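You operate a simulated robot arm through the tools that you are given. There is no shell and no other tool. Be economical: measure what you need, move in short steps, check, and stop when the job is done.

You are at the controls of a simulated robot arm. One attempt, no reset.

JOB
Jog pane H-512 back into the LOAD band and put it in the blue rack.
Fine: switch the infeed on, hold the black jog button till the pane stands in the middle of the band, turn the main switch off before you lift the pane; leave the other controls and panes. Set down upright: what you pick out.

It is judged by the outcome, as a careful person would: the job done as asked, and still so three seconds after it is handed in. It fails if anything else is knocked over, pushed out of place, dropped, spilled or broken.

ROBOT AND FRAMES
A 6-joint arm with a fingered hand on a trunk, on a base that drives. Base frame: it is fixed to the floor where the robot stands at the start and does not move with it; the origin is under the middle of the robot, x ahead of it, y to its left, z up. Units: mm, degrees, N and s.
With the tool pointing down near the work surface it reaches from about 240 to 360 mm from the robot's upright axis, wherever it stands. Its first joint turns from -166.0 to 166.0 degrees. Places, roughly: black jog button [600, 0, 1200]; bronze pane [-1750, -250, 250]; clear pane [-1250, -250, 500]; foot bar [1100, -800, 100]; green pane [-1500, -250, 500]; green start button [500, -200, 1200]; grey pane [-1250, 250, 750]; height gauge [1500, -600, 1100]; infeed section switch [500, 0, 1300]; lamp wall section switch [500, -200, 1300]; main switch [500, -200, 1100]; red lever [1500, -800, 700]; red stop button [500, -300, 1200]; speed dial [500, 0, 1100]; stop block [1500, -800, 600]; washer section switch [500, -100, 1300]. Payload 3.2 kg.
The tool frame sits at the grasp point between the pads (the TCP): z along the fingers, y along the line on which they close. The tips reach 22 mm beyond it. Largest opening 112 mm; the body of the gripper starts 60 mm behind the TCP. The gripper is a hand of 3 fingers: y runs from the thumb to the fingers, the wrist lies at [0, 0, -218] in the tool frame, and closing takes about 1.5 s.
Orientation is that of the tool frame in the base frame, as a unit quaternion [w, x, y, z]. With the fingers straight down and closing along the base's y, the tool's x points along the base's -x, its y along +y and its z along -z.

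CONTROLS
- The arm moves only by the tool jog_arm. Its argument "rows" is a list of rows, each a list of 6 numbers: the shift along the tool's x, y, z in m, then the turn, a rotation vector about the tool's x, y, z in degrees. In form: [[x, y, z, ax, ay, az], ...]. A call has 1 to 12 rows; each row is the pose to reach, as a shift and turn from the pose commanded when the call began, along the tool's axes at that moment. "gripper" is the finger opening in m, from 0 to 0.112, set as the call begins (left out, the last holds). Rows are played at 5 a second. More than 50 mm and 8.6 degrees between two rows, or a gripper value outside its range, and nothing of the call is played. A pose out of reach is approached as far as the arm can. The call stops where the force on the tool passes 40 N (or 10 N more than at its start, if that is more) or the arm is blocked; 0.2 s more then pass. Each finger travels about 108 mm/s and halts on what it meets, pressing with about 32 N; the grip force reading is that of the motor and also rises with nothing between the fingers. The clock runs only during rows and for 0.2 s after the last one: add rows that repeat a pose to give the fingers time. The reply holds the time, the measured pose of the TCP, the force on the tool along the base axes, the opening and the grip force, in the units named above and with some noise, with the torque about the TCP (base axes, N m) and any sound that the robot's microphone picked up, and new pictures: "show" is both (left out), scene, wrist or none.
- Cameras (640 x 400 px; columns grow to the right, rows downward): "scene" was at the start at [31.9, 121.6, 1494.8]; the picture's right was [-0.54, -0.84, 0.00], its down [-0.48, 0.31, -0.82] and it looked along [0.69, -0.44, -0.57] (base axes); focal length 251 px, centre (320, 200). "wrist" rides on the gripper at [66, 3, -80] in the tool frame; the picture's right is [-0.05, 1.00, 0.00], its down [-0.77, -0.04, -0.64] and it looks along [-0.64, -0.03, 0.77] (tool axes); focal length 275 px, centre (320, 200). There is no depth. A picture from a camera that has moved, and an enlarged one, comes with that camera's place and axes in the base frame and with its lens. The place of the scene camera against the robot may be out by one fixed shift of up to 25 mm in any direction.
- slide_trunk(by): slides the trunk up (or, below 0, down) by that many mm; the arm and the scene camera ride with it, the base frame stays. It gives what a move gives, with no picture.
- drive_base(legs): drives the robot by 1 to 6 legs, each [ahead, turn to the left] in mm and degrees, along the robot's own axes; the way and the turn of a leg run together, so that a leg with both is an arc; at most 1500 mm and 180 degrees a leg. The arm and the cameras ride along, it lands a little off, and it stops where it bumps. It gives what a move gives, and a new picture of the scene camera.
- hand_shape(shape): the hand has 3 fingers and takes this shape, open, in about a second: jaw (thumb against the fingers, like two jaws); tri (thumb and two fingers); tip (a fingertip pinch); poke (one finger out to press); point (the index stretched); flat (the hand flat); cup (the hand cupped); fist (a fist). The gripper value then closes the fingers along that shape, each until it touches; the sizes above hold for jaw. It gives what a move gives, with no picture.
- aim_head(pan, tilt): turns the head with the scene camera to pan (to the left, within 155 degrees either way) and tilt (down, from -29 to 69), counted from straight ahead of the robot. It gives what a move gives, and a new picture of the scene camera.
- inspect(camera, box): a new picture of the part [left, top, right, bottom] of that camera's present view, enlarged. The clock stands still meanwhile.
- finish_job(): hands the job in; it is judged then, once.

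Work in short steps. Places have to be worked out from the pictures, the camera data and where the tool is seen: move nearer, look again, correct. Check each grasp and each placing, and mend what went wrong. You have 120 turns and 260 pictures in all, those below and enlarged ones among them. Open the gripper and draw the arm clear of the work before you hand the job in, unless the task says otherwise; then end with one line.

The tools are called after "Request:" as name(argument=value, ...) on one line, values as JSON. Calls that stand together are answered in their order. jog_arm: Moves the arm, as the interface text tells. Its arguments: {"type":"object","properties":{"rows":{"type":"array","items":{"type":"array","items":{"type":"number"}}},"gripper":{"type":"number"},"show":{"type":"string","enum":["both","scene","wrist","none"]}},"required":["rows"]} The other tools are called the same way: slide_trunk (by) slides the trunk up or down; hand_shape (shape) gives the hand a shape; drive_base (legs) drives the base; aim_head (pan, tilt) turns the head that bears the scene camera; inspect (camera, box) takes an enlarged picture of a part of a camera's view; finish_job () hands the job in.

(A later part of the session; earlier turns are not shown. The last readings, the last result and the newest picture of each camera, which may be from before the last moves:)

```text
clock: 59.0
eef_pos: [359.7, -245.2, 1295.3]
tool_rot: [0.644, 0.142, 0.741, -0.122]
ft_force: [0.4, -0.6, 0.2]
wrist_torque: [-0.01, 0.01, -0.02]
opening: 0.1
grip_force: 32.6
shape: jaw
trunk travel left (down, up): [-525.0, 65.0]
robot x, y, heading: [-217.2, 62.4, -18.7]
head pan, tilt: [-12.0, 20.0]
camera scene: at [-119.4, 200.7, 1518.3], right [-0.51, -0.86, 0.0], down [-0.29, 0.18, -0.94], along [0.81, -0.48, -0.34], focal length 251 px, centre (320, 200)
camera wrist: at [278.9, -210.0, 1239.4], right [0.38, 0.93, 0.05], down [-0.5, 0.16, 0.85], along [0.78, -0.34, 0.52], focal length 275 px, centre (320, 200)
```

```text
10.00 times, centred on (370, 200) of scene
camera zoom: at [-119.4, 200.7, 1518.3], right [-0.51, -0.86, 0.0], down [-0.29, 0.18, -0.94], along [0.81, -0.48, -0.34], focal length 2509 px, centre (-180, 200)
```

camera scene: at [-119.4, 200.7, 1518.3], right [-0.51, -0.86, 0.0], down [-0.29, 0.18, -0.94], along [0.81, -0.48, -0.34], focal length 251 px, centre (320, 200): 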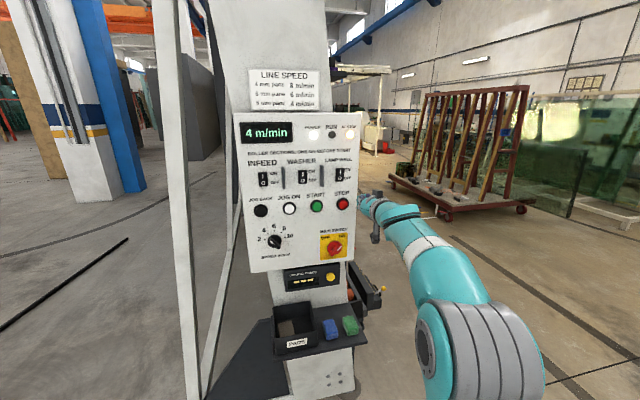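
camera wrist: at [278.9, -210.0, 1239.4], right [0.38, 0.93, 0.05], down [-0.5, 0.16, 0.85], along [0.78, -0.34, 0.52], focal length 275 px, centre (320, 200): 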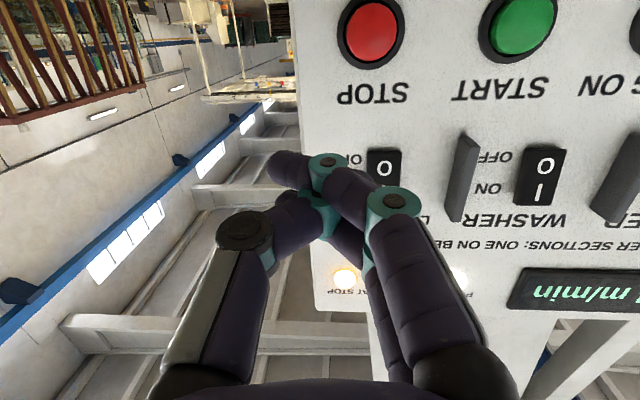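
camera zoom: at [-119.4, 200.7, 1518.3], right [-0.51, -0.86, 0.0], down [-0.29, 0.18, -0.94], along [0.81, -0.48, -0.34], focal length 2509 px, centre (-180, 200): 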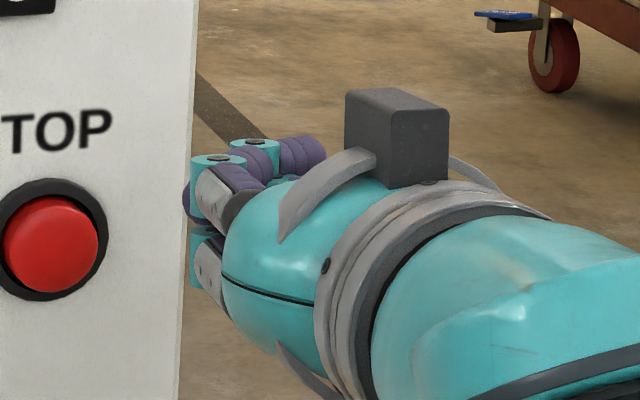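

Earlier transitions may have trapped the thumb against the fingers. I'll go from open jaw to "point" and look again.

Request:
hand_shape(shape="flat")

Request:
inspect(camera="wrist", box=[0, 0, 640, 400])

Request:
hand_shape(shape="point")

Request:
inspect(camera="wrist", box=[0, 0, 640, 400])

Request:
inspect(camera="scene", box=[340, 180, 400, 220])

```text
clock: 59.9
eef_pos: [360.4, -244.7, 1292.4]
tool_rot: [0.644, 0.143, 0.741, -0.123]
ft_force: [0.7, 0.1, -0.2]
wrist_torque: [0.0, 0.03, 0.01]
opening: 106.0
grip_force: 0.0
shape: flat
trunk travel left (down, up): [-525.0, 65.0]
robot x, y, heading: [-214.9, 69.7, -18.8]
head pan, tilt: [-12.0, 20.0]
```

```text
1.00 times, centred on (320, 200) of wrist (not enlarged: the box is as wide or as high as the picture)
camera zoom: at [278.9, -210.0, 1239.4], right [0.38, 0.93, 0.05], down [-0.5, 0.16, 0.85], along [0.78, -0.34, 0.52], focal length 275 px, centre (320, 200)
```

zoom: 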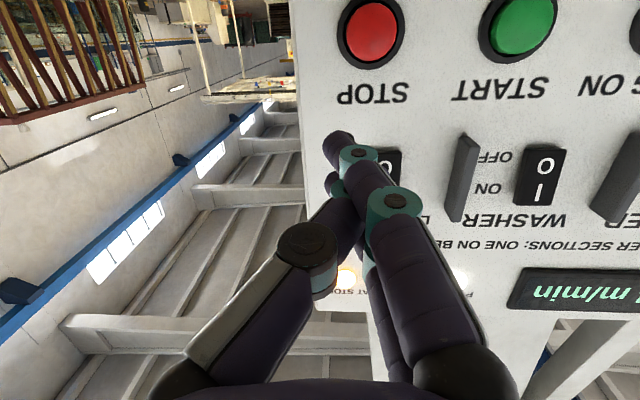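

```text
clock: 60.8
eef_pos: [361.0, -245.1, 1293.2]
tool_rot: [0.645, 0.143, 0.74, -0.123]
ft_force: [0.1, 0.3, 0.4]
wrist_torque: [0.02, -0.01, 0.02]
opening: 0.0
grip_force: 0.0
shape: point
trunk travel left (down, up): [-525.0, 65.0]
robot x, y, heading: [-214.1, 67.8, -18.6]
head pan, tilt: [-12.0, 20.0]
```

```text
1.00 times, centred on (320, 200) of wrist (not enlarged: the box is as wide or as high as the picture)
camera zoom: at [278.9, -210.0, 1239.4], right [0.38, 0.93, 0.05], down [-0.5, 0.16, 0.85], along [0.78, -0.34, 0.52], focal length 275 px, centre (320, 200)
```

zoom: 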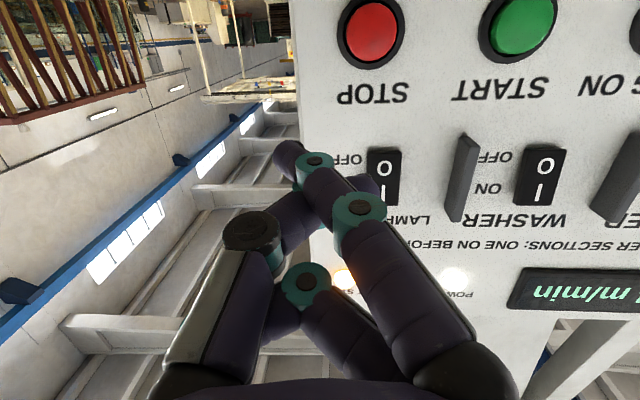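

```text
10.00 times, centred on (370, 200) of scene
camera zoom: at [-119.4, 200.7, 1518.3], right [-0.51, -0.86, 0.0], down [-0.29, 0.18, -0.94], along [0.81, -0.48, -0.34], focal length 2509 px, centre (-180, 200)
```

zoom: 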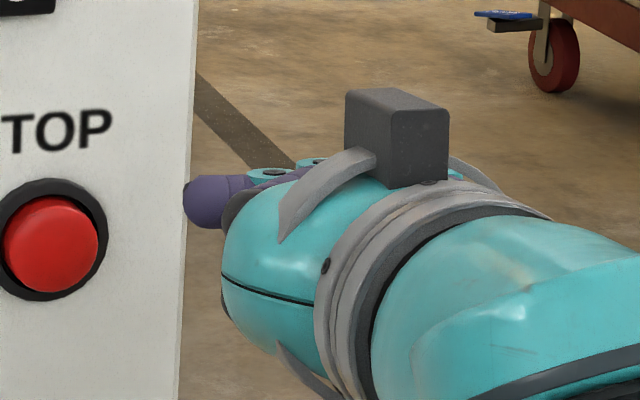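

"Point" gives a single stretched index. Panel estimates: infeed rocker at (547, −12, 1334), jog at (551, 2, 1240), normal heading −18°. I'll shift the robot about 240 mm left, backing off first, and raise the trunk.

Request:
drive_base(legs=[[-150, 0], [0, 90], [240, 0], [0, -89.3], [130, 0]])

Request:
slide_trunk(by=45)

Request:
jog_arm(rows=[[0, 0, 0, 0, 0, 0]])

```text
clock: 72.0
eef_pos: [424.6, 13.3, 1293.7]
tool_rot: [0.647, 0.129, 0.743, -0.111]
ft_force: [-0.5, 0.2, 0.5]
wrist_torque: [0.02, -0.02, -0.02]
opening: 0.0
grip_force: 0.1
shape: point
trunk travel left (down, up): [-525.0, 65.0]
robot x, y, heading: [-160.7, 302.4, -16.7]
head pan, tilt: [-12.0, 20.0]
camera scene: at [-69.5, 440.3, 1518.2], right [-0.48, -0.88, 0.0], down [-0.3, 0.16, -0.94], along [0.82, -0.45, -0.34], focal length 251 px, centre (320, 200)
```

scene: 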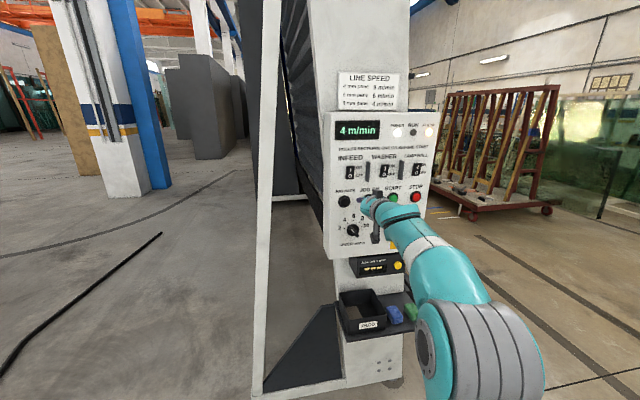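

```text
clock: 72.9
eef_pos: [423.8, 12.9, 1339.0]
tool_rot: [0.647, 0.13, 0.743, -0.112]
ft_force: [0.2, 0.2, 1.0]
wrist_torque: [-0.02, -0.01, -0.01]
opening: 0.0
grip_force: 0.0
shape: point
trunk travel left (down, up): [-570.0, 20.0]
robot x, y, heading: [-157.3, 303.3, -16.7]
head pan, tilt: [-12.0, 20.0]
```

```text
clock: 73.3
eef_pos: [424.1, 12.8, 1338.9]
tool_rot: [0.646, 0.13, 0.744, -0.112]
ft_force: [-0.6, 0.0, -0.5]
wrist_torque: [-0.03, 0.0, 0.0]
opening: 0.0
grip_force: 0.1
shape: point
trunk travel left (down, up): [-570.0, 20.0]
robot x, y, heading: [-158.8, 303.9, -16.9]
head pan, tilt: [-12.0, 20.0]
camera scene: at [-70.6, 440.7, 1563.2], right [-0.48, -0.88, 0.0], down [-0.3, 0.16, -0.94], along [0.82, -0.45, -0.34], focal length 251 px, centre (320, 200)
camera wrist: at [341.7, 44.9, 1284.3], right [0.34, 0.94, 0.05], down [-0.5, 0.14, 0.85], along [0.79, -0.32, 0.52], focal length 275 px, centre (320, 200)
```

scene: 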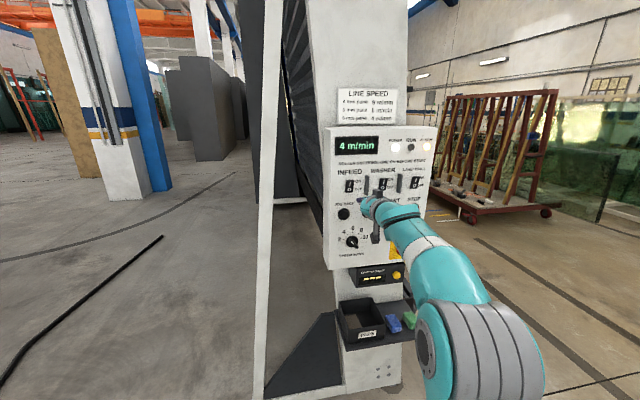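
wrist: 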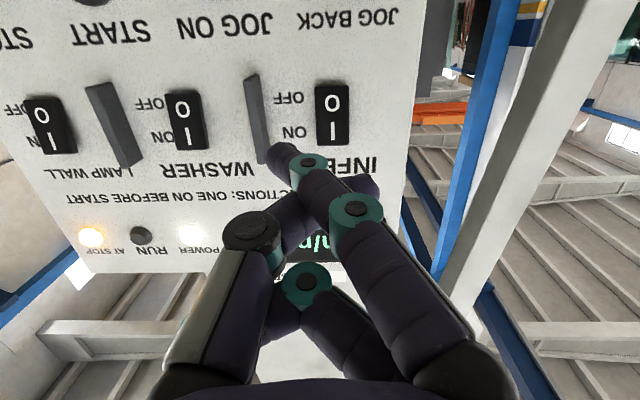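

The wrist view gives the rocker at about (543, −24, 1337) with "ON" above centre at z ≈ 1350. I'll move the fingertip about 60 mm closer and align it.

Request:
jog_arm(rows=[[-0.009, 0.0076, 0.018, 0, 0, 0], [-0.019, 0.015, 0.037, 0, 0, 0], [-0.028, 0.0228, 0.0555, 0, 0, 0], [-0.028, 0.0228, 0.0555, 0, 0, 0]])

```text
clock: 74.3
eef_pos: [487.8, 14.0, 1360.0]
tool_rot: [0.646, 0.131, 0.743, -0.113]
ft_force: [0.4, 0.6, -0.4]
wrist_torque: [-0.02, -0.04, 0.03]
opening: 0.2
grip_force: 0.0
shape: point
trunk travel left (down, up): [-570.0, 20.0]
robot x, y, heading: [-159.7, 302.5, -16.7]
head pan, tilt: [-12.0, 20.0]
camera scene: at [-70.8, 440.7, 1563.3], right [-0.48, -0.88, 0.0], down [-0.3, 0.16, -0.94], along [0.82, -0.45, -0.34], focal length 251 px, centre (320, 200)
camera wrist: at [404.8, 45.6, 1304.7], right [0.34, 0.94, 0.05], down [-0.51, 0.14, 0.85], along [0.79, -0.32, 0.52], focal length 275 px, centre (320, 200)
```

scene: 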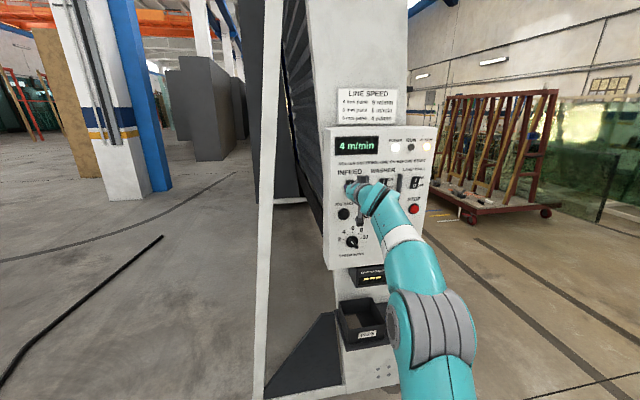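
wrist: 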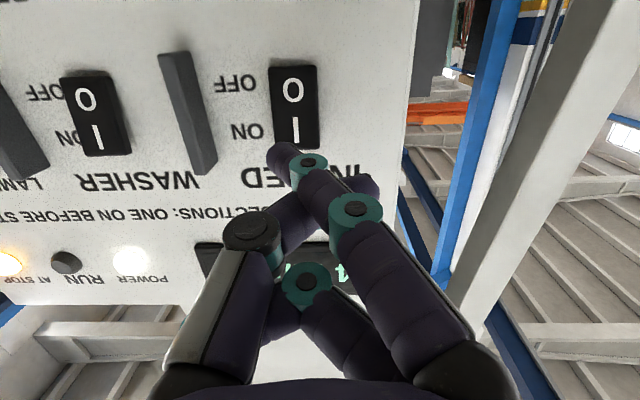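

Triangulated, the ON spot is (556, −30, 1354) and the tip is aligned with it, about 50 mm off. I'll press forward along the panel normal in small steps.

Request:
jog_arm(rows=[[-0.0021, 0.0007, 0.0149, 0, 0, 0], [-0.0037, 0.0012, 0.0257, 0, 0, 0], [-0.0048, 0.0016, 0.0337, 0, 0, 0], [-0.0056, 0.0019, 0.0396, 0, 0, 0], [-0.0063, 0.0021, 0.0446, 0, 0, 0], [-0.0068, 0.0023, 0.0475, 0, 0, 0], [-0.0071, 0.0024, 0.0495, 0, 0, 0]])

```text
clock: 75.9
eef_pos: [524.4, 2.3, 1354.8]
tool_rot: [0.647, 0.13, 0.743, -0.111]
ft_force: [-0.3, -0.8, -0.8]
wrist_torque: [-0.01, 0.0, 0.03]
opening: 0.1
grip_force: 0.1
shape: point
out of reach, approached as far as the arm can: row 5, 6, 7
trunk travel left (down, up): [-570.0, 20.0]
robot x, y, heading: [-158.7, 303.2, -16.7]
head pan, tilt: [-12.0, 20.0]
camera scene: at [-70.6, 440.6, 1563.3], right [-0.48, -0.88, 0.0], down [-0.3, 0.16, -0.94], along [0.82, -0.45, -0.34], focal length 251 px, centre (320, 200)
camera wrist: at [442.3, 34.7, 1301.1], right [0.34, 0.94, 0.05], down [-0.5, 0.14, 0.85], along [0.79, -0.32, 0.52], focal length 275 px, centre (320, 200)
```

scene: 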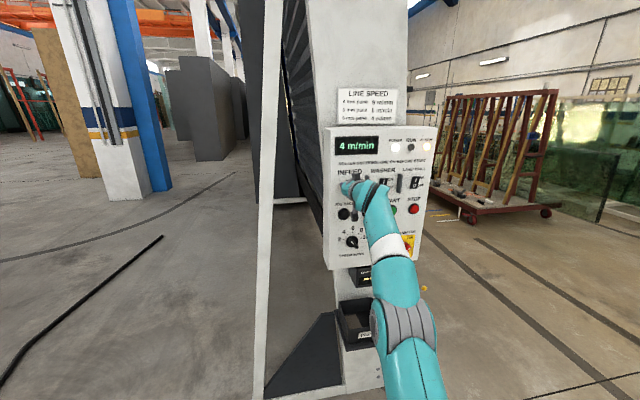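
wrist: 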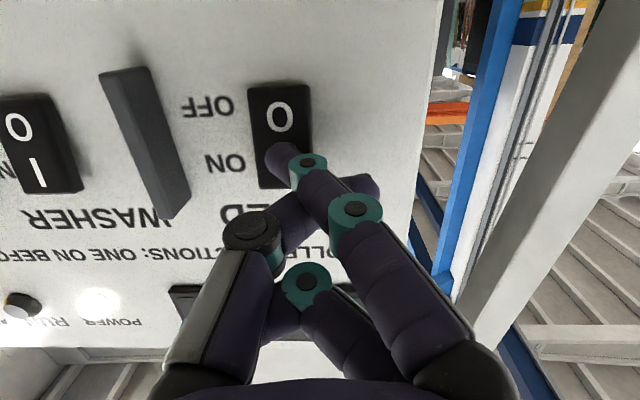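

The arm is at full stretch. I'll retract 60 mm, drive the base 75 mm ahead, and approach again.

Request:
jog_arm(rows=[[0.0028, -0.0009, -0.02, 0, 0, 0], [0.0056, -0.0019, -0.04, 0, 0, 0], [0.0085, -0.0028, -0.06, 0, 0, 0], [0.0127, -0.0042, -0.09, 0, 0, 0]], show="none")

Request:
drive_base(legs=[[75, -1]])

Request:
jog_arm(rows=[[0, 0, 0, 0, 0, 0]], show="wrist")

```text
clock: 76.9
eef_pos: [436.7, 30.1, 1355.9]
tool_rot: [0.646, 0.13, 0.744, -0.112]
ft_force: [-0.5, 0.2, -0.3]
wrist_torque: [0.01, -0.04, -0.02]
opening: 0.0
grip_force: 0.1
shape: point
trunk travel left (down, up): [-570.0, 20.0]
robot x, y, heading: [-160.8, 304.4, -16.6]
head pan, tilt: [-12.0, 20.0]
```

```text
clock: 77.9
eef_pos: [505.4, -3.5, 1354.6]
tool_rot: [0.644, 0.136, 0.744, -0.116]
ft_force: [0.2, 0.8, -0.1]
wrist_torque: [-0.02, -0.02, 0.01]
opening: 0.2
grip_force: 0.0
shape: point
trunk travel left (down, up): [-570.0, 20.0]
robot x, y, heading: [-88.4, 281.9, -17.7]
head pan, tilt: [-12.0, 20.0]
camera scene: at [5.3, 416.5, 1563.2], right [-0.5, -0.87, 0.0], down [-0.3, 0.17, -0.94], along [0.82, -0.47, -0.34], focal length 251 px, centre (320, 200)
```

scene: 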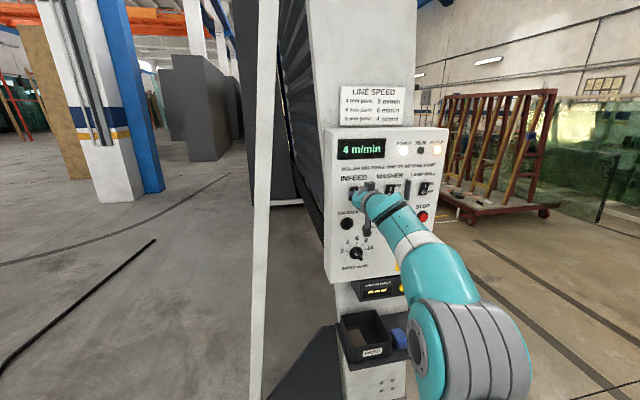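

```text
clock: 78.3
eef_pos: [505.2, -2.8, 1354.1]
tool_rot: [0.646, 0.135, 0.742, -0.116]
ft_force: [-0.3, 0.3, 0.0]
wrist_torque: [-0.04, -0.02, 0.01]
opening: 0.0
grip_force: 0.0
shape: point
trunk travel left (down, up): [-570.0, 20.0]
robot x, y, heading: [-86.9, 280.8, -17.8]
head pan, tilt: [-12.0, 20.0]
camera wrist: at [423.6, 30.2, 1300.7], right [0.36, 0.93, 0.05], down [-0.5, 0.15, 0.85], along [0.79, -0.33, 0.52], focal length 275 px, centre (320, 200)
```

wrist: 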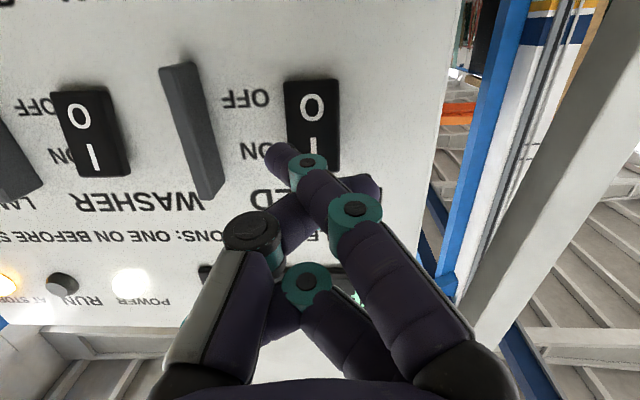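

The tip is about 28 mm short, 10 mm right of and 8 mm below the target. I'll align it, then press.

Request:
jog_arm(rows=[[-0.0068, 0.01, -0.0015, 0, 0, 0], [-0.0088, 0.011, 0.0133, 0, 0, 0], [-0.0099, 0.0115, 0.0212, 0, 0, 0], [-0.0105, 0.0117, 0.0252, 0, 0, 0], [-0.0111, 0.0119, 0.0291, 0, 0, 0], [-0.0116, 0.0122, 0.0331, 0, 0, 0], [-0.0122, 0.0124, 0.037, 0, 0, 0]])

```text
clock: 79.9
eef_pos: [542.5, -2.1, 1365.7]
tool_rot: [0.647, 0.135, 0.741, -0.118]
ft_force: [-10.6, 5.1, 2.8]
wrist_torque: [0.01, 0.19, -0.31]
opening: 106.1
grip_force: 0.1
shape: point
trunk travel left (down, up): [-570.0, 20.0]
robot x, y, heading: [-88.7, 281.4, -17.7]
head pan, tilt: [-12.0, 20.0]
camera scene: at [-0.8, 420.5, 1563.2], right [-0.5, -0.87, 0.0], down [-0.29, 0.17, -0.94], along [0.82, -0.47, -0.34], focal length 251 px, centre (320, 200)
camera wrist: at [459.9, 30.9, 1310.8], right [0.36, 0.93, 0.05], down [-0.51, 0.15, 0.85], along [0.78, -0.33, 0.53], focal length 275 px, centre (320, 200)
```

scene: 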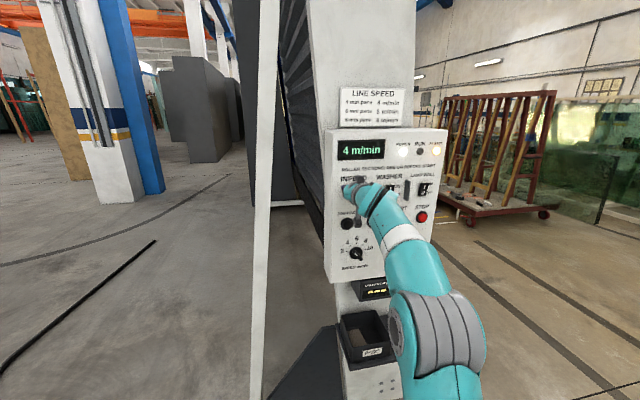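
wrist: 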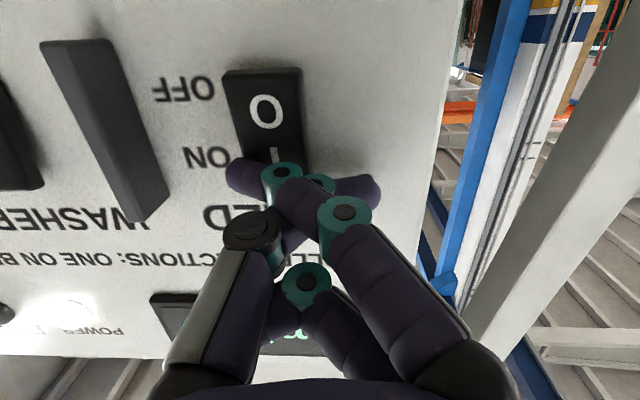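

Contact of about 11 N. I'll back off 30 mm and check whether the rocker flipped.

Request:
jog_arm(rows=[[0.0021, -0.001, -0.015, 0, 0, 0], [0.0042, -0.0019, -0.03, 0, 0, 0], [0.0042, -0.0019, -0.03, 0, 0, 0], [0.0042, -0.0019, -0.03, 0, 0, 0]], show="wrist")

Request:
inspect(camera="wrist", box=[40, 40, 400, 240])

```text
clock: 80.9
eef_pos: [516.5, 3.3, 1362.8]
tool_rot: [0.645, 0.137, 0.742, -0.118]
ft_force: [-0.5, 0.0, 0.0]
wrist_torque: [-0.01, -0.01, -0.04]
opening: 0.0
grip_force: 0.1
shape: point
trunk travel left (down, up): [-570.0, 20.0]
robot x, y, heading: [-89.0, 279.5, -17.8]
head pan, tilt: [-12.0, 20.0]
camera wrist: at [434.9, 37.1, 1308.0], right [0.36, 0.93, 0.05], down [-0.5, 0.15, 0.85], along [0.79, -0.33, 0.52], focal length 275 px, centre (320, 200)
```

wrist: 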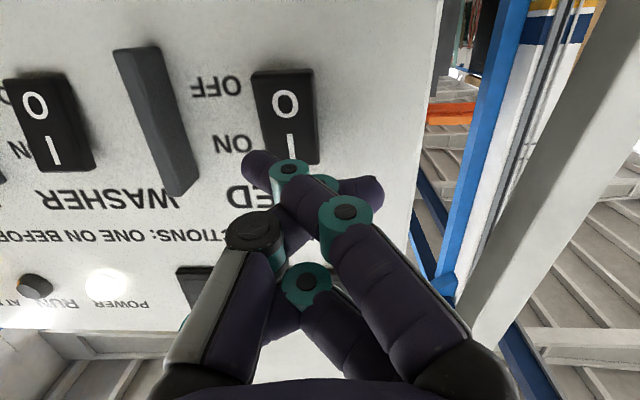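

```text
1.78 times, centred on (220, 140) of wrist
camera zoom: at [434.9, 37.1, 1308.0], right [0.36, 0.93, 0.05], down [-0.5, 0.15, 0.85], along [0.79, -0.33, 0.52], focal length 489 px, centre (498, 307)
```

zoom: 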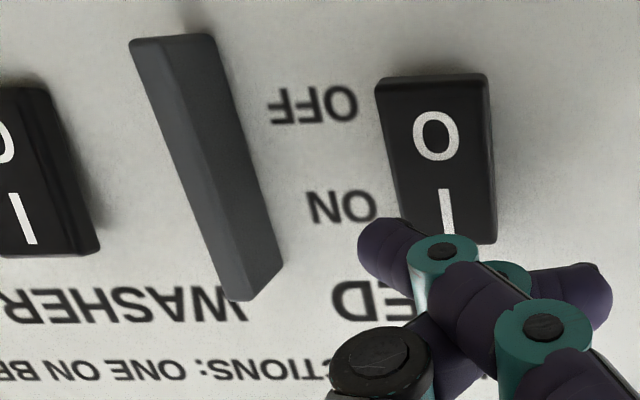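

The index leaned and slid onto the panel beside the rocker, which hasn't flipped. I'll reset the finger and yaw the hand about 24° left so the finger pushes more axially, backing off a little.

Request:
hand_shape(shape="point")

Request:
jog_arm(rows=[[0, -0.004, -0.01, -6, 0, 0], [0, -0.007, -0.018, -12, 0, 0], [0, -0.011, -0.025, -18, 0, 0], [0, -0.014, -0.03, -24, 0, 0], [0, -0.014, -0.03, -24, 0, 0]])

```text
clock: 81.8
eef_pos: [516.5, 5.0, 1362.2]
tool_rot: [0.646, 0.136, 0.743, -0.116]
ft_force: [0.7, -1.0, -0.3]
wrist_torque: [-0.06, -0.04, 0.03]
opening: 0.1
grip_force: 0.1
shape: point
trunk travel left (down, up): [-570.0, 20.0]
robot x, y, heading: [-83.9, 283.4, -17.8]
head pan, tilt: [-12.0, 20.0]
```

```text
clock: 83.0
eef_pos: [494.8, -1.5, 1382.2]
tool_rot: [0.659, -0.002, 0.751, 0.041]
ft_force: [-0.1, -0.2, 0.3]
wrist_torque: [0.03, 0.03, -0.02]
opening: 0.0
grip_force: 0.0
shape: point
out of reach, approached as far as the arm can: row 3, 4, 5
trunk travel left (down, up): [-570.0, 20.0]
robot x, y, heading: [-89.4, 279.3, -17.4]
head pan, tilt: [-12.0, 20.0]
camera scene: at [3.7, 417.3, 1563.3], right [-0.5, -0.87, 0.0], down [-0.3, 0.17, -0.94], along [0.82, -0.47, -0.34], focal length 251 px, centre (320, 200)
camera wrist: at [406.3, -0.8, 1326.4], right [-0.05, 0.99, 0.11], down [-0.53, -0.12, 0.84], along [0.85, -0.01, 0.53], focal length 275 px, centre (320, 200)
```

scene: 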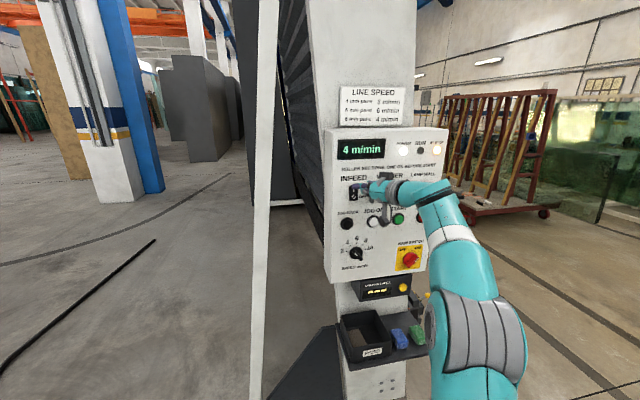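
wrist: 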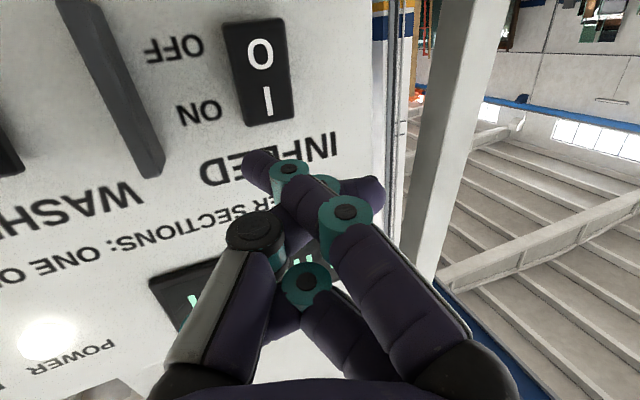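

The tip is now about 38 mm off, 15 mm right of and 20 mm above the target. I'll align it before pressing.

Request:
jog_arm(rows=[[0.0082, 0.002, 0.015, 0, 0, 0], [0.0165, 0.0041, 0.031, 0, 0, 0], [0.0165, 0.0041, 0.031, 0, 0, 0]], show="wrist")

```text
clock: 83.8
eef_pos: [522.7, 5.1, 1362.3]
tool_rot: [0.659, 0.0, 0.751, 0.039]
ft_force: [-0.2, -0.6, 0.3]
wrist_torque: [0.0, -0.01, 0.03]
opening: 0.0
grip_force: 0.0
shape: point
trunk travel left (down, up): [-570.0, 20.0]
robot x, y, heading: [-89.8, 284.9, -17.7]
head pan, tilt: [-12.0, 20.0]
camera wrist: at [434.8, 5.8, 1307.0], right [-0.05, 0.99, 0.11], down [-0.53, -0.11, 0.84], along [0.85, -0.02, 0.53], focal length 275 px, centre (320, 200)
```

wrist: 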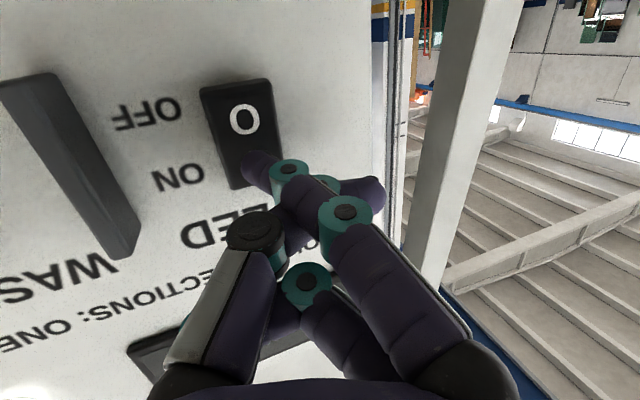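

Tip overlays the "I". Pressing now.

Request:
jog_arm(rows=[[-0.0011, -0.0028, 0.0074, 0, 0, 0], [-0.0018, -0.0046, 0.012, 0, 0, 0], [-0.0024, -0.006, 0.0157, 0, 0, 0], [-0.0029, -0.0074, 0.0194, 0, 0, 0], [-0.0035, -0.0088, 0.0231, 0, 0, 0], [-0.0039, -0.0098, 0.0259, 0, 0, 0]], show="wrist")

```text
clock: 84.8
eef_pos: [531.9, 5.3, 1368.4]
tool_rot: [0.662, -0.004, 0.748, 0.042]
ft_force: [-31.5, 16.6, -1.0]
wrist_torque: [0.35, 0.53, -0.69]
opening: 106.0
grip_force: 0.2
shape: point
trunk travel left (down, up): [-570.0, 20.0]
robot x, y, heading: [-89.8, 282.4, -17.8]
head pan, tilt: [-12.0, 20.0]
stopped in row 4: the force on the tool passed its limit at 46 N (the readings are from after the stop); the commanded pose is now the measured one
camera wrist: at [444.5, 5.7, 1312.4], right [-0.05, 0.99, 0.1], down [-0.53, -0.12, 0.84], along [0.84, -0.01, 0.54], focal length 275 px, centre (320, 200)
```

wrist: 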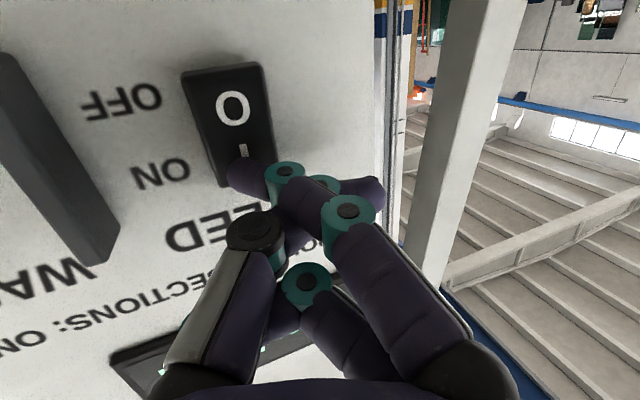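

Pressed with 46 N at the I side. Back off and check.

Request:
jog_arm(rows=[[0.002, 0.0035, -0.015, 0, 0, 0], [0.005, 0.009, -0.04, 0, 0, 0], [0.005, 0.009, -0.06, 0, 0, 0]], show="both")

Request:
inspect(camera="wrist", box=[0, 20, 360, 220])

Request:
inspect(camera="scene", box=[320, 120, 460, 220])

```text
clock: 85.6
eef_pos: [492.2, 3.0, 1383.8]
tool_rot: [0.659, 0.0, 0.751, 0.041]
ft_force: [0.1, -0.1, -0.4]
wrist_torque: [-0.02, 0.03, 0.02]
opening: 0.0
grip_force: 0.1
shape: point
out of reach, approached as far as the arm can: row 2, 3
trunk travel left (down, up): [-570.0, 20.0]
robot x, y, heading: [-91.3, 280.2, -17.7]
head pan, tilt: [-12.0, 20.0]
camera scene: at [3.1, 417.2, 1563.3], right [-0.5, -0.87, 0.0], down [-0.3, 0.17, -0.94], along [0.82, -0.47, -0.34], focal length 251 px, centre (320, 200)
camera wrist: at [403.4, 4.2, 1328.7], right [-0.05, 0.99, 0.11], down [-0.53, -0.12, 0.84], along [0.85, -0.01, 0.53], focal length 275 px, centre (320, 200)
```

scene: 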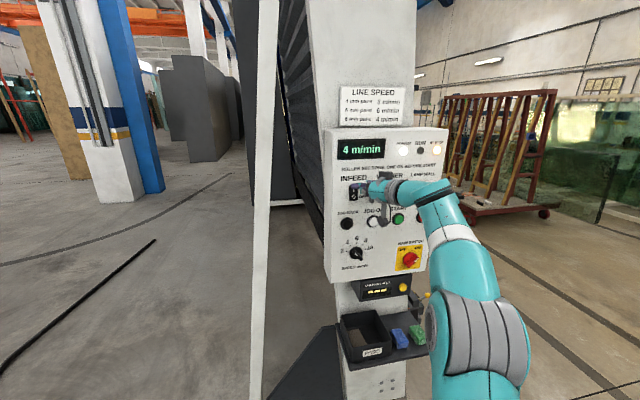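
wrist: 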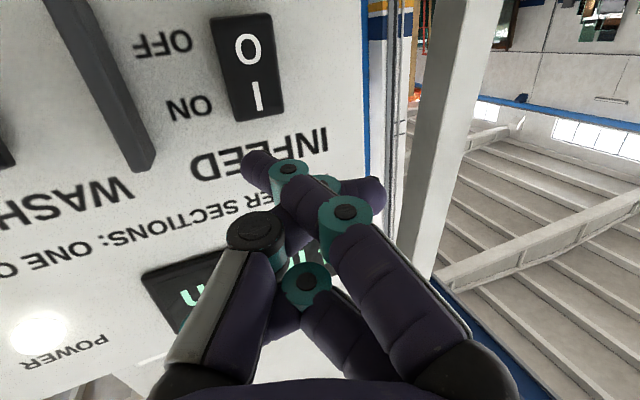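

```text
1.78 times, centred on (180, 120) of wrist
camera zoom: at [403.4, 4.2, 1328.7], right [-0.05, 0.99, 0.11], down [-0.53, -0.12, 0.84], along [0.85, -0.01, 0.53], focal length 489 px, centre (569, 342)
```

zoom: 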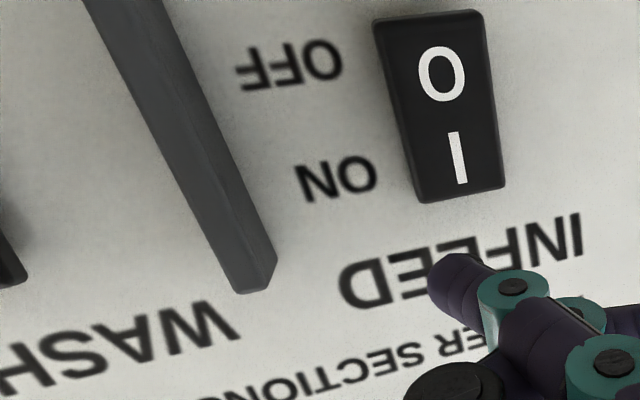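

```text
4.00 times, centred on (390, 170) of scene
camera zoom: at [3.1, 417.2, 1563.3], right [-0.5, -0.87, 0.0], down [-0.3, 0.17, -0.94], along [0.82, -0.47, -0.34], focal length 1004 px, centre (40, 320)
```

zoom: 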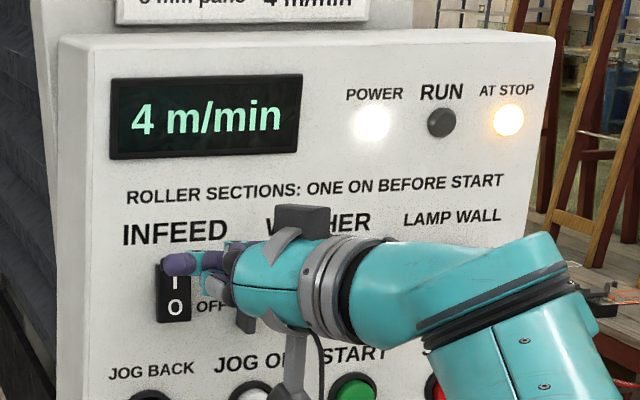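

I'll lower the trunk to the jog-button level, which clears the view of the rocker, and compare it with the others.

Request:
slide_trunk(by=-125)

Request:
jog_arm(rows=[[0, 0.01, 0, 0, 0, 0], [0, 0.02, 0, 0, 0, 0], [0, 0.02, 0, 0, 0, 0]])

Request:
inspect(camera="scene", box=[330, 120, 450, 220])

```text
clock: 87.2
eef_pos: [490.8, 3.1, 1259.0]
tool_rot: [0.659, -0.001, 0.751, 0.042]
ft_force: [0.1, -0.2, 0.0]
wrist_torque: [0.03, 0.0, 0.01]
opening: 0.2
grip_force: 0.1
shape: point
trunk travel left (down, up): [-445.0, 145.0]
robot x, y, heading: [-91.8, 280.3, -17.5]
head pan, tilt: [-12.0, 20.0]
```

```text
clock: 88.0
eef_pos: [491.7, 23.6, 1260.1]
tool_rot: [0.658, -0.001, 0.752, 0.042]
ft_force: [-0.5, -0.4, -0.2]
wrist_torque: [-0.02, -0.03, -0.01]
opening: 0.0
grip_force: 0.2
shape: point
trunk travel left (down, up): [-445.0, 145.0]
robot x, y, heading: [-89.5, 279.2, -17.9]
head pan, tilt: [-12.0, 20.0]
camera scene: at [3.3, 417.2, 1438.3], right [-0.5, -0.87, 0.0], down [-0.3, 0.17, -0.94], along [0.82, -0.47, -0.34], focal length 251 px, centre (320, 200)
camera wrist: at [402.5, 24.1, 1205.9], right [-0.05, 0.99, 0.11], down [-0.52, -0.12, 0.84], along [0.85, -0.02, 0.52], focal length 275 px, centre (320, 200)
```

scene: 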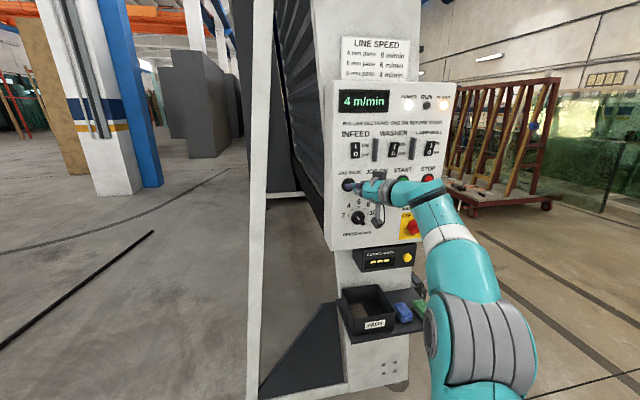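
wrist: 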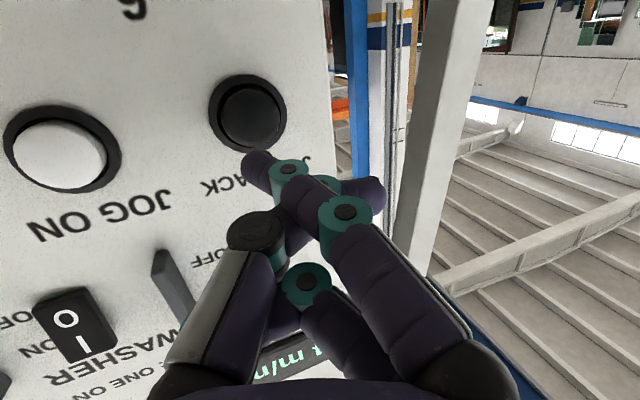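

```text
4.00 times, centred on (390, 170) of scene
camera zoom: at [3.3, 417.2, 1438.3], right [-0.5, -0.87, 0.0], down [-0.3, 0.17, -0.94], along [0.82, -0.47, -0.34], focal length 1004 px, centre (40, 320)
```

zoom: 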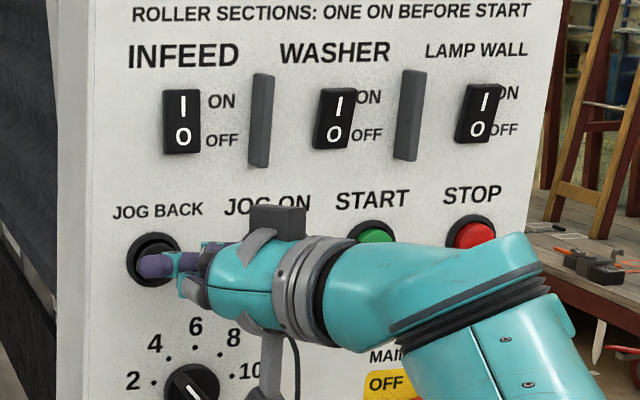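

The infeed rocker now tilts differently from the other two, with the I side pressed in, so it is ON. I'll align the tip with the black JOG BACK button at (554, −10, 1238).

Request:
jog_arm(rows=[[0.0046, -0.0014, 0.0148, 0, 0, 0], [0.0092, -0.0028, 0.0296, 0, 0, 0], [0.0092, -0.0028, 0.0296, 0, 0, 0]], show="wrist")

```text
clock: 88.8
eef_pos: [520.0, 23.7, 1247.7]
tool_rot: [0.658, -0.001, 0.752, 0.042]
ft_force: [0.4, -0.7, -0.1]
wrist_torque: [-0.01, 0.02, -0.02]
opening: 0.4
grip_force: 0.0
shape: point
trunk travel left (down, up): [-445.0, 145.0]
robot x, y, heading: [-86.5, 284.2, -17.5]
head pan, tilt: [-12.0, 20.0]
camera wrist: at [431.3, 24.0, 1191.7], right [-0.05, 0.99, 0.11], down [-0.53, -0.12, 0.84], along [0.85, -0.01, 0.53], focal length 275 px, centre (320, 200)
```

wrist: 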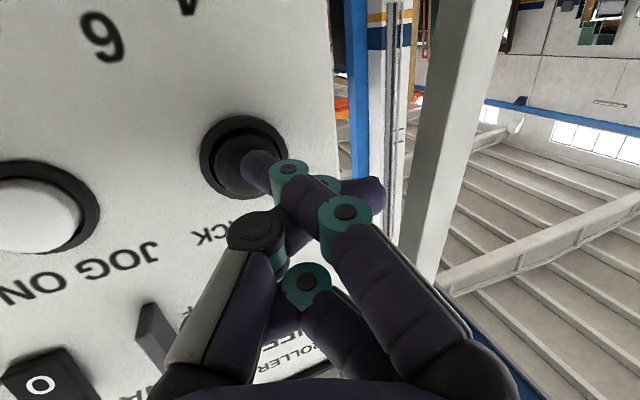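

Aligned over the button. I'll press gently along the normal and watch force and sound.

Request:
jog_arm(rows=[[-0.0011, -0.0028, 0.0074, 0, 0, 0], [-0.0015, -0.0038, 0.0102, 0, 0, 0], [-0.0018, -0.0046, 0.012, 0, 0, 0], [-0.0021, -0.0052, 0.0139, 0, 0, 0]], show="wrist")

```text
clock: 89.8
eef_pos: [532.3, 19.3, 1247.8]
tool_rot: [0.659, -0.001, 0.751, 0.042]
ft_force: [-3.2, -0.2, -0.8]
wrist_torque: [0.05, 0.03, -0.05]
opening: 0.1
grip_force: 0.0
shape: point
trunk travel left (down, up): [-445.0, 145.0]
robot x, y, heading: [-85.7, 282.0, -17.6]
head pan, tilt: [-12.0, 20.0]
heard: click
camera wrist: at [444.6, 19.6, 1192.2], right [-0.05, 0.99, 0.11], down [-0.53, -0.12, 0.84], along [0.85, -0.01, 0.53], focal length 275 px, centre (320, 200)
```

wrist: 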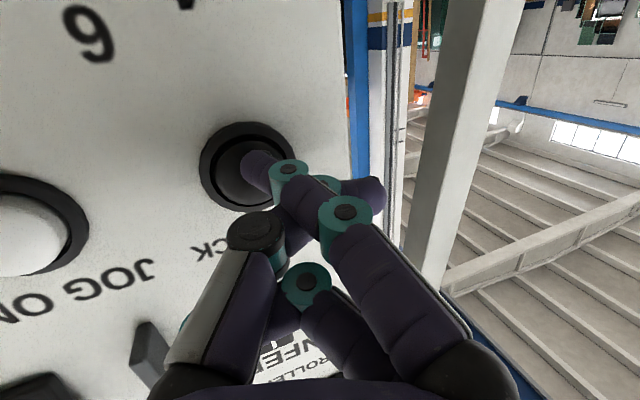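

Click heard, so the button is engaged. I'll check the lamps while the clock stands still.

Request:
inspect(camera="scene", box=[330, 70, 470, 210])

Request:
inspect(camera="scene", box=[230, 0, 340, 100])

```text
2.86 times, centred on (400, 140) of scene
camera zoom: at [2.8, 417.3, 1438.3], right [-0.5, -0.87, 0.0], down [-0.3, 0.17, -0.94], along [0.82, -0.47, -0.34], focal length 717 px, centre (91, 371)
```

zoom: 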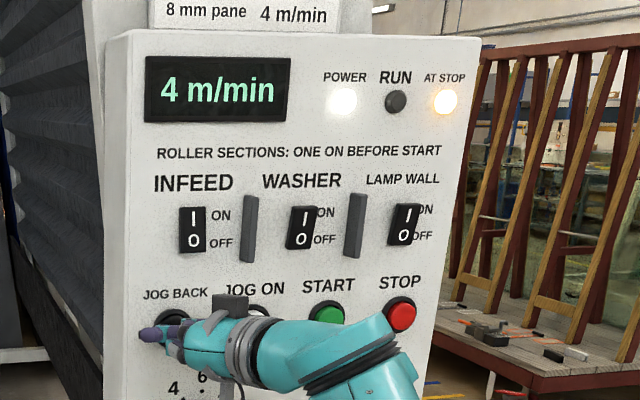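

```text
4.00 times, centred on (285, 50) of scene
camera zoom: at [2.8, 417.3, 1438.3], right [-0.5, -0.87, 0.0], down [-0.3, 0.17, -0.94], along [0.82, -0.47, -0.34], focal length 1004 px, centre (460, 800)
```

zoom: 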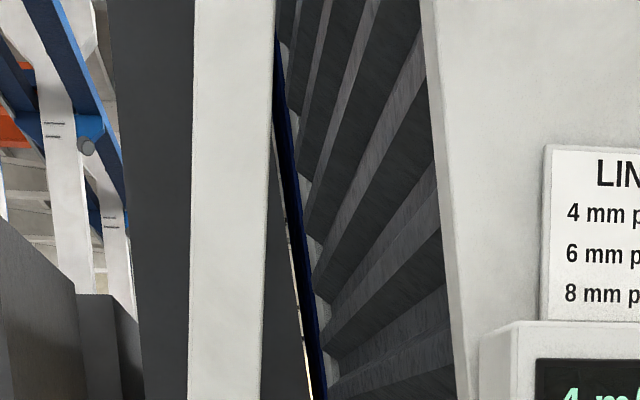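

I'll press 2 mm deeper and hold for about 1 s, then check for motion.

Request:
jog_arm(rows=[[-0.0003, -0.0007, 0.0018, 0, 0, 0], [-0.0003, -0.0007, 0.0018, 0, 0, 0], [-0.0003, -0.0007, 0.0018, 0, 0, 0], [-0.0003, -0.0007, 0.0018, 0, 0, 0]], show="scene")

Request:
inspect(camera="scene", box=[330, 70, 470, 210])

```text
clock: 90.8
eef_pos: [534.9, 17.7, 1246.5]
tool_rot: [0.659, -0.001, 0.751, 0.042]
ft_force: [-2.2, 1.7, -0.7]
wrist_torque: [0.03, 0.03, -0.05]
opening: 0.2
grip_force: 0.1
shape: point
trunk travel left (down, up): [-445.0, 145.0]
robot x, y, heading: [-88.9, 280.0, -17.8]
head pan, tilt: [-12.0, 20.0]
camera scene: at [2.6, 417.5, 1438.3], right [-0.5, -0.87, 0.0], down [-0.3, 0.17, -0.94], along [0.82, -0.47, -0.34], focal length 251 px, centre (320, 200)
```

scene: 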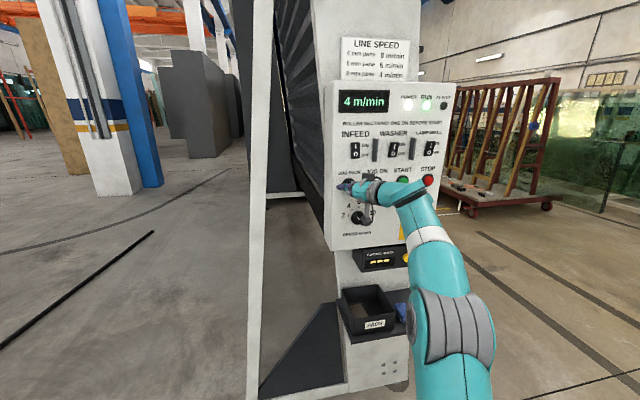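

```text
2.86 times, centred on (400, 140) of scene
camera zoom: at [2.6, 417.5, 1438.3], right [-0.5, -0.87, 0.0], down [-0.3, 0.17, -0.94], along [0.82, -0.47, -0.34], focal length 717 px, centre (91, 371)
```

zoom: 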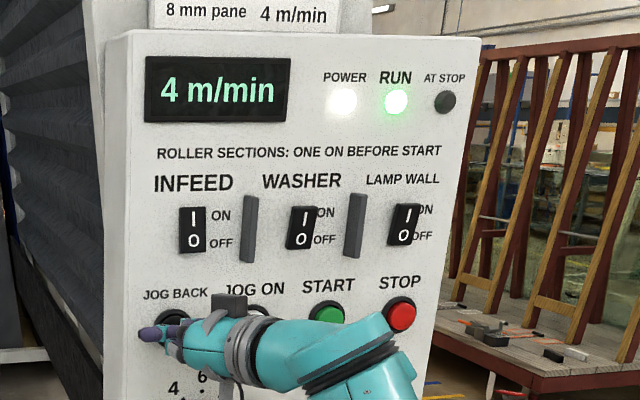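

RUN is lit and AT STOP is off, so the line is jogging. I'll hold 2.6 s more, then release and measure the travel.

Request:
jog_arm(rows=[[0, 0, 0, 0, 0, 0], [0, 0, 0, 0, 0, 0], [0, 0, 0, 0, 0, 0], [0, 0, 0, 0, 0, 0], [0, 0, 0, 0, 0, 0], [0, 0, 0, 0, 0, 0], [0, 0, 0, 0, 0, 0], [0, 0, 0, 0, 0, 0], [0, 0, 0, 0, 0, 0], [0, 0, 0, 0, 0, 0], [0, 0, 0, 0, 0, 0], [0, 0, 0, 0, 0, 0]], show="none")

Request:
jog_arm(rows=[[0.0021, 0.0052, -0.0139, 0, 0, 0], [0.0042, 0.0105, -0.028, 0, 0, 0], [0.006, 0.015, -0.05, 0, 0, 0], [0.006, 0.015, -0.08, 0, 0, 0]], show="scene")

```text
clock: 93.4
eef_pos: [534.6, 18.1, 1246.7]
tool_rot: [0.658, -0.001, 0.752, 0.042]
ft_force: [-3.0, 2.2, -0.5]
wrist_torque: [-0.03, 0.07, -0.06]
opening: 0.0
grip_force: 0.1
shape: point
trunk travel left (down, up): [-445.0, 145.0]
robot x, y, heading: [-86.4, 284.1, -17.6]
head pan, tilt: [-12.0, 20.0]
```

```text
clock: 94.4
eef_pos: [468.3, 28.2, 1273.0]
tool_rot: [0.656, 0.001, 0.753, 0.041]
ft_force: [0.0, -0.9, 0.0]
wrist_torque: [0.02, -0.01, 0.01]
opening: 0.0
grip_force: 0.0
shape: point
out of reach, approached as far as the arm can: row 3, 4
trunk travel left (down, up): [-445.0, 145.0]
robot x, y, heading: [-88.2, 284.9, -17.7]
head pan, tilt: [-12.0, 20.0]
camera scene: at [2.9, 417.4, 1438.3], right [-0.5, -0.87, 0.0], down [-0.3, 0.17, -0.94], along [0.82, -0.47, -0.34], focal length 251 px, centre (320, 200)
```

scene: 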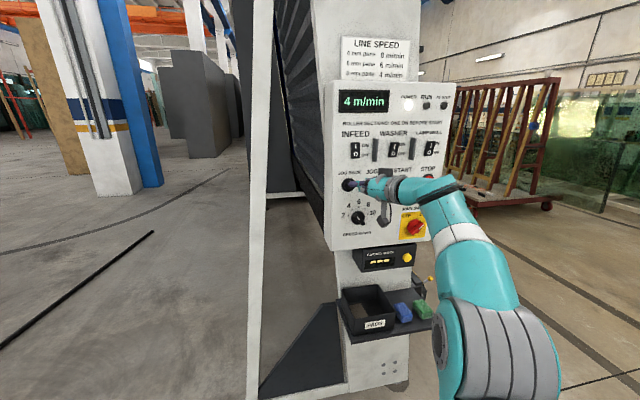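

RUN went out on release. I'll back off and drive to where I can see the rollers.

Request:
drive_base(legs=[[-350, 0], [0, -43.5], [1220, 0]])

Request:
aim_head(pan=65, tilt=40)

```text
clock: 104.5
eef_pos: [411.4, -1252.0, 1274.1]
tool_rot: [0.626, 0.277, 0.7, -0.203]
ft_force: [-0.1, 0.2, 0.1]
wrist_torque: [-0.01, -0.02, 0.02]
opening: 0.1
grip_force: 0.1
shape: point
trunk travel left (down, up): [-445.0, 145.0]
robot x, y, heading: [176.2, -684.5, -60.8]
head pan, tilt: [-12.0, 20.0]
camera scene: at [337.5, -636.6, 1438.3], right [-0.95, -0.3, 0.0], down [-0.1, 0.33, -0.94], along [0.28, -0.9, -0.34], focal length 251 px, centre (320, 200)
```

scene: 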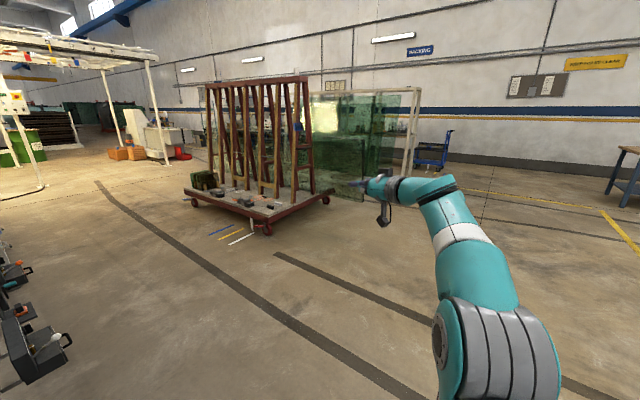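

```text
clock: 106.0
eef_pos: [409.4, -1250.9, 1273.9]
tool_rot: [0.627, 0.275, 0.701, -0.201]
ft_force: [0.1, 0.8, -0.5]
wrist_torque: [-0.01, 0.02, -0.01]
opening: 0.3
grip_force: 0.2
shape: point
trunk travel left (down, up): [-445.0, 145.0]
robot x, y, heading: [178.6, -687.3, -60.8]
head pan, tilt: [65.0, 40.0]
camera scene: at [394.7, -541.3, 1406.9], right [0.07, -1.0, 0.0], down [-0.64, -0.05, -0.77], along [0.76, 0.06, -0.64], focal length 251 px, centre (320, 200)
```

scene: 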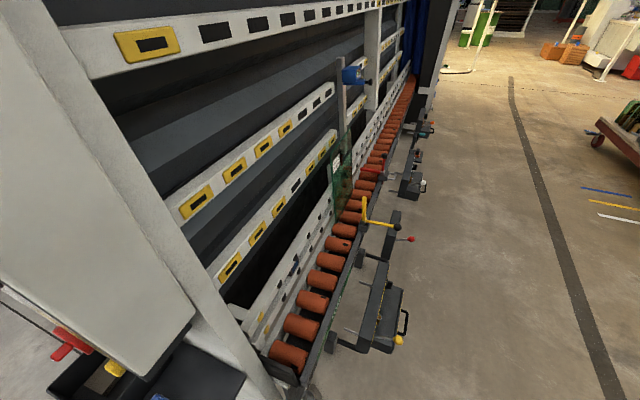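

Request:
inspect(camera="scene", box=[240, 120, 400, 280])

Request:
inspect(camera="scene", box=[220, 200, 400, 400])

```text
2.50 times, centred on (320, 200) of scene
camera zoom: at [394.7, -541.3, 1406.9], right [0.07, -1.0, 0.0], down [-0.64, -0.05, -0.77], along [0.76, 0.06, -0.64], focal length 627 px, centre (320, 200)
```

zoom: 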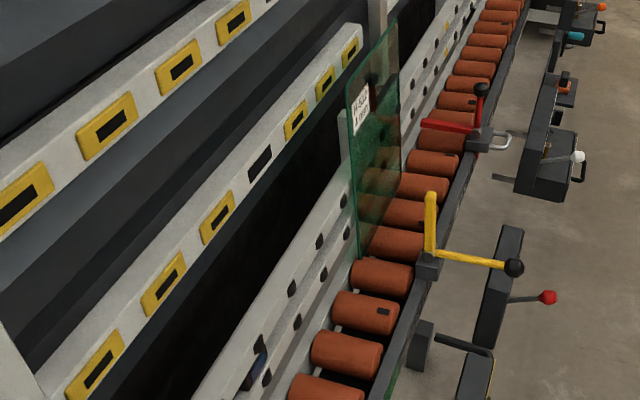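

```text
2.00 times, centred on (310, 300) of scene
camera zoom: at [394.7, -541.3, 1406.9], right [0.07, -1.0, 0.0], down [-0.64, -0.05, -0.77], along [0.76, 0.06, -0.64], focal length 502 px, centre (340, 0)
```

zoom: 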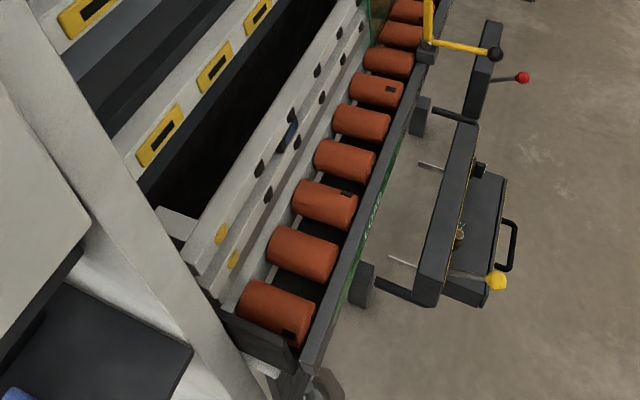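

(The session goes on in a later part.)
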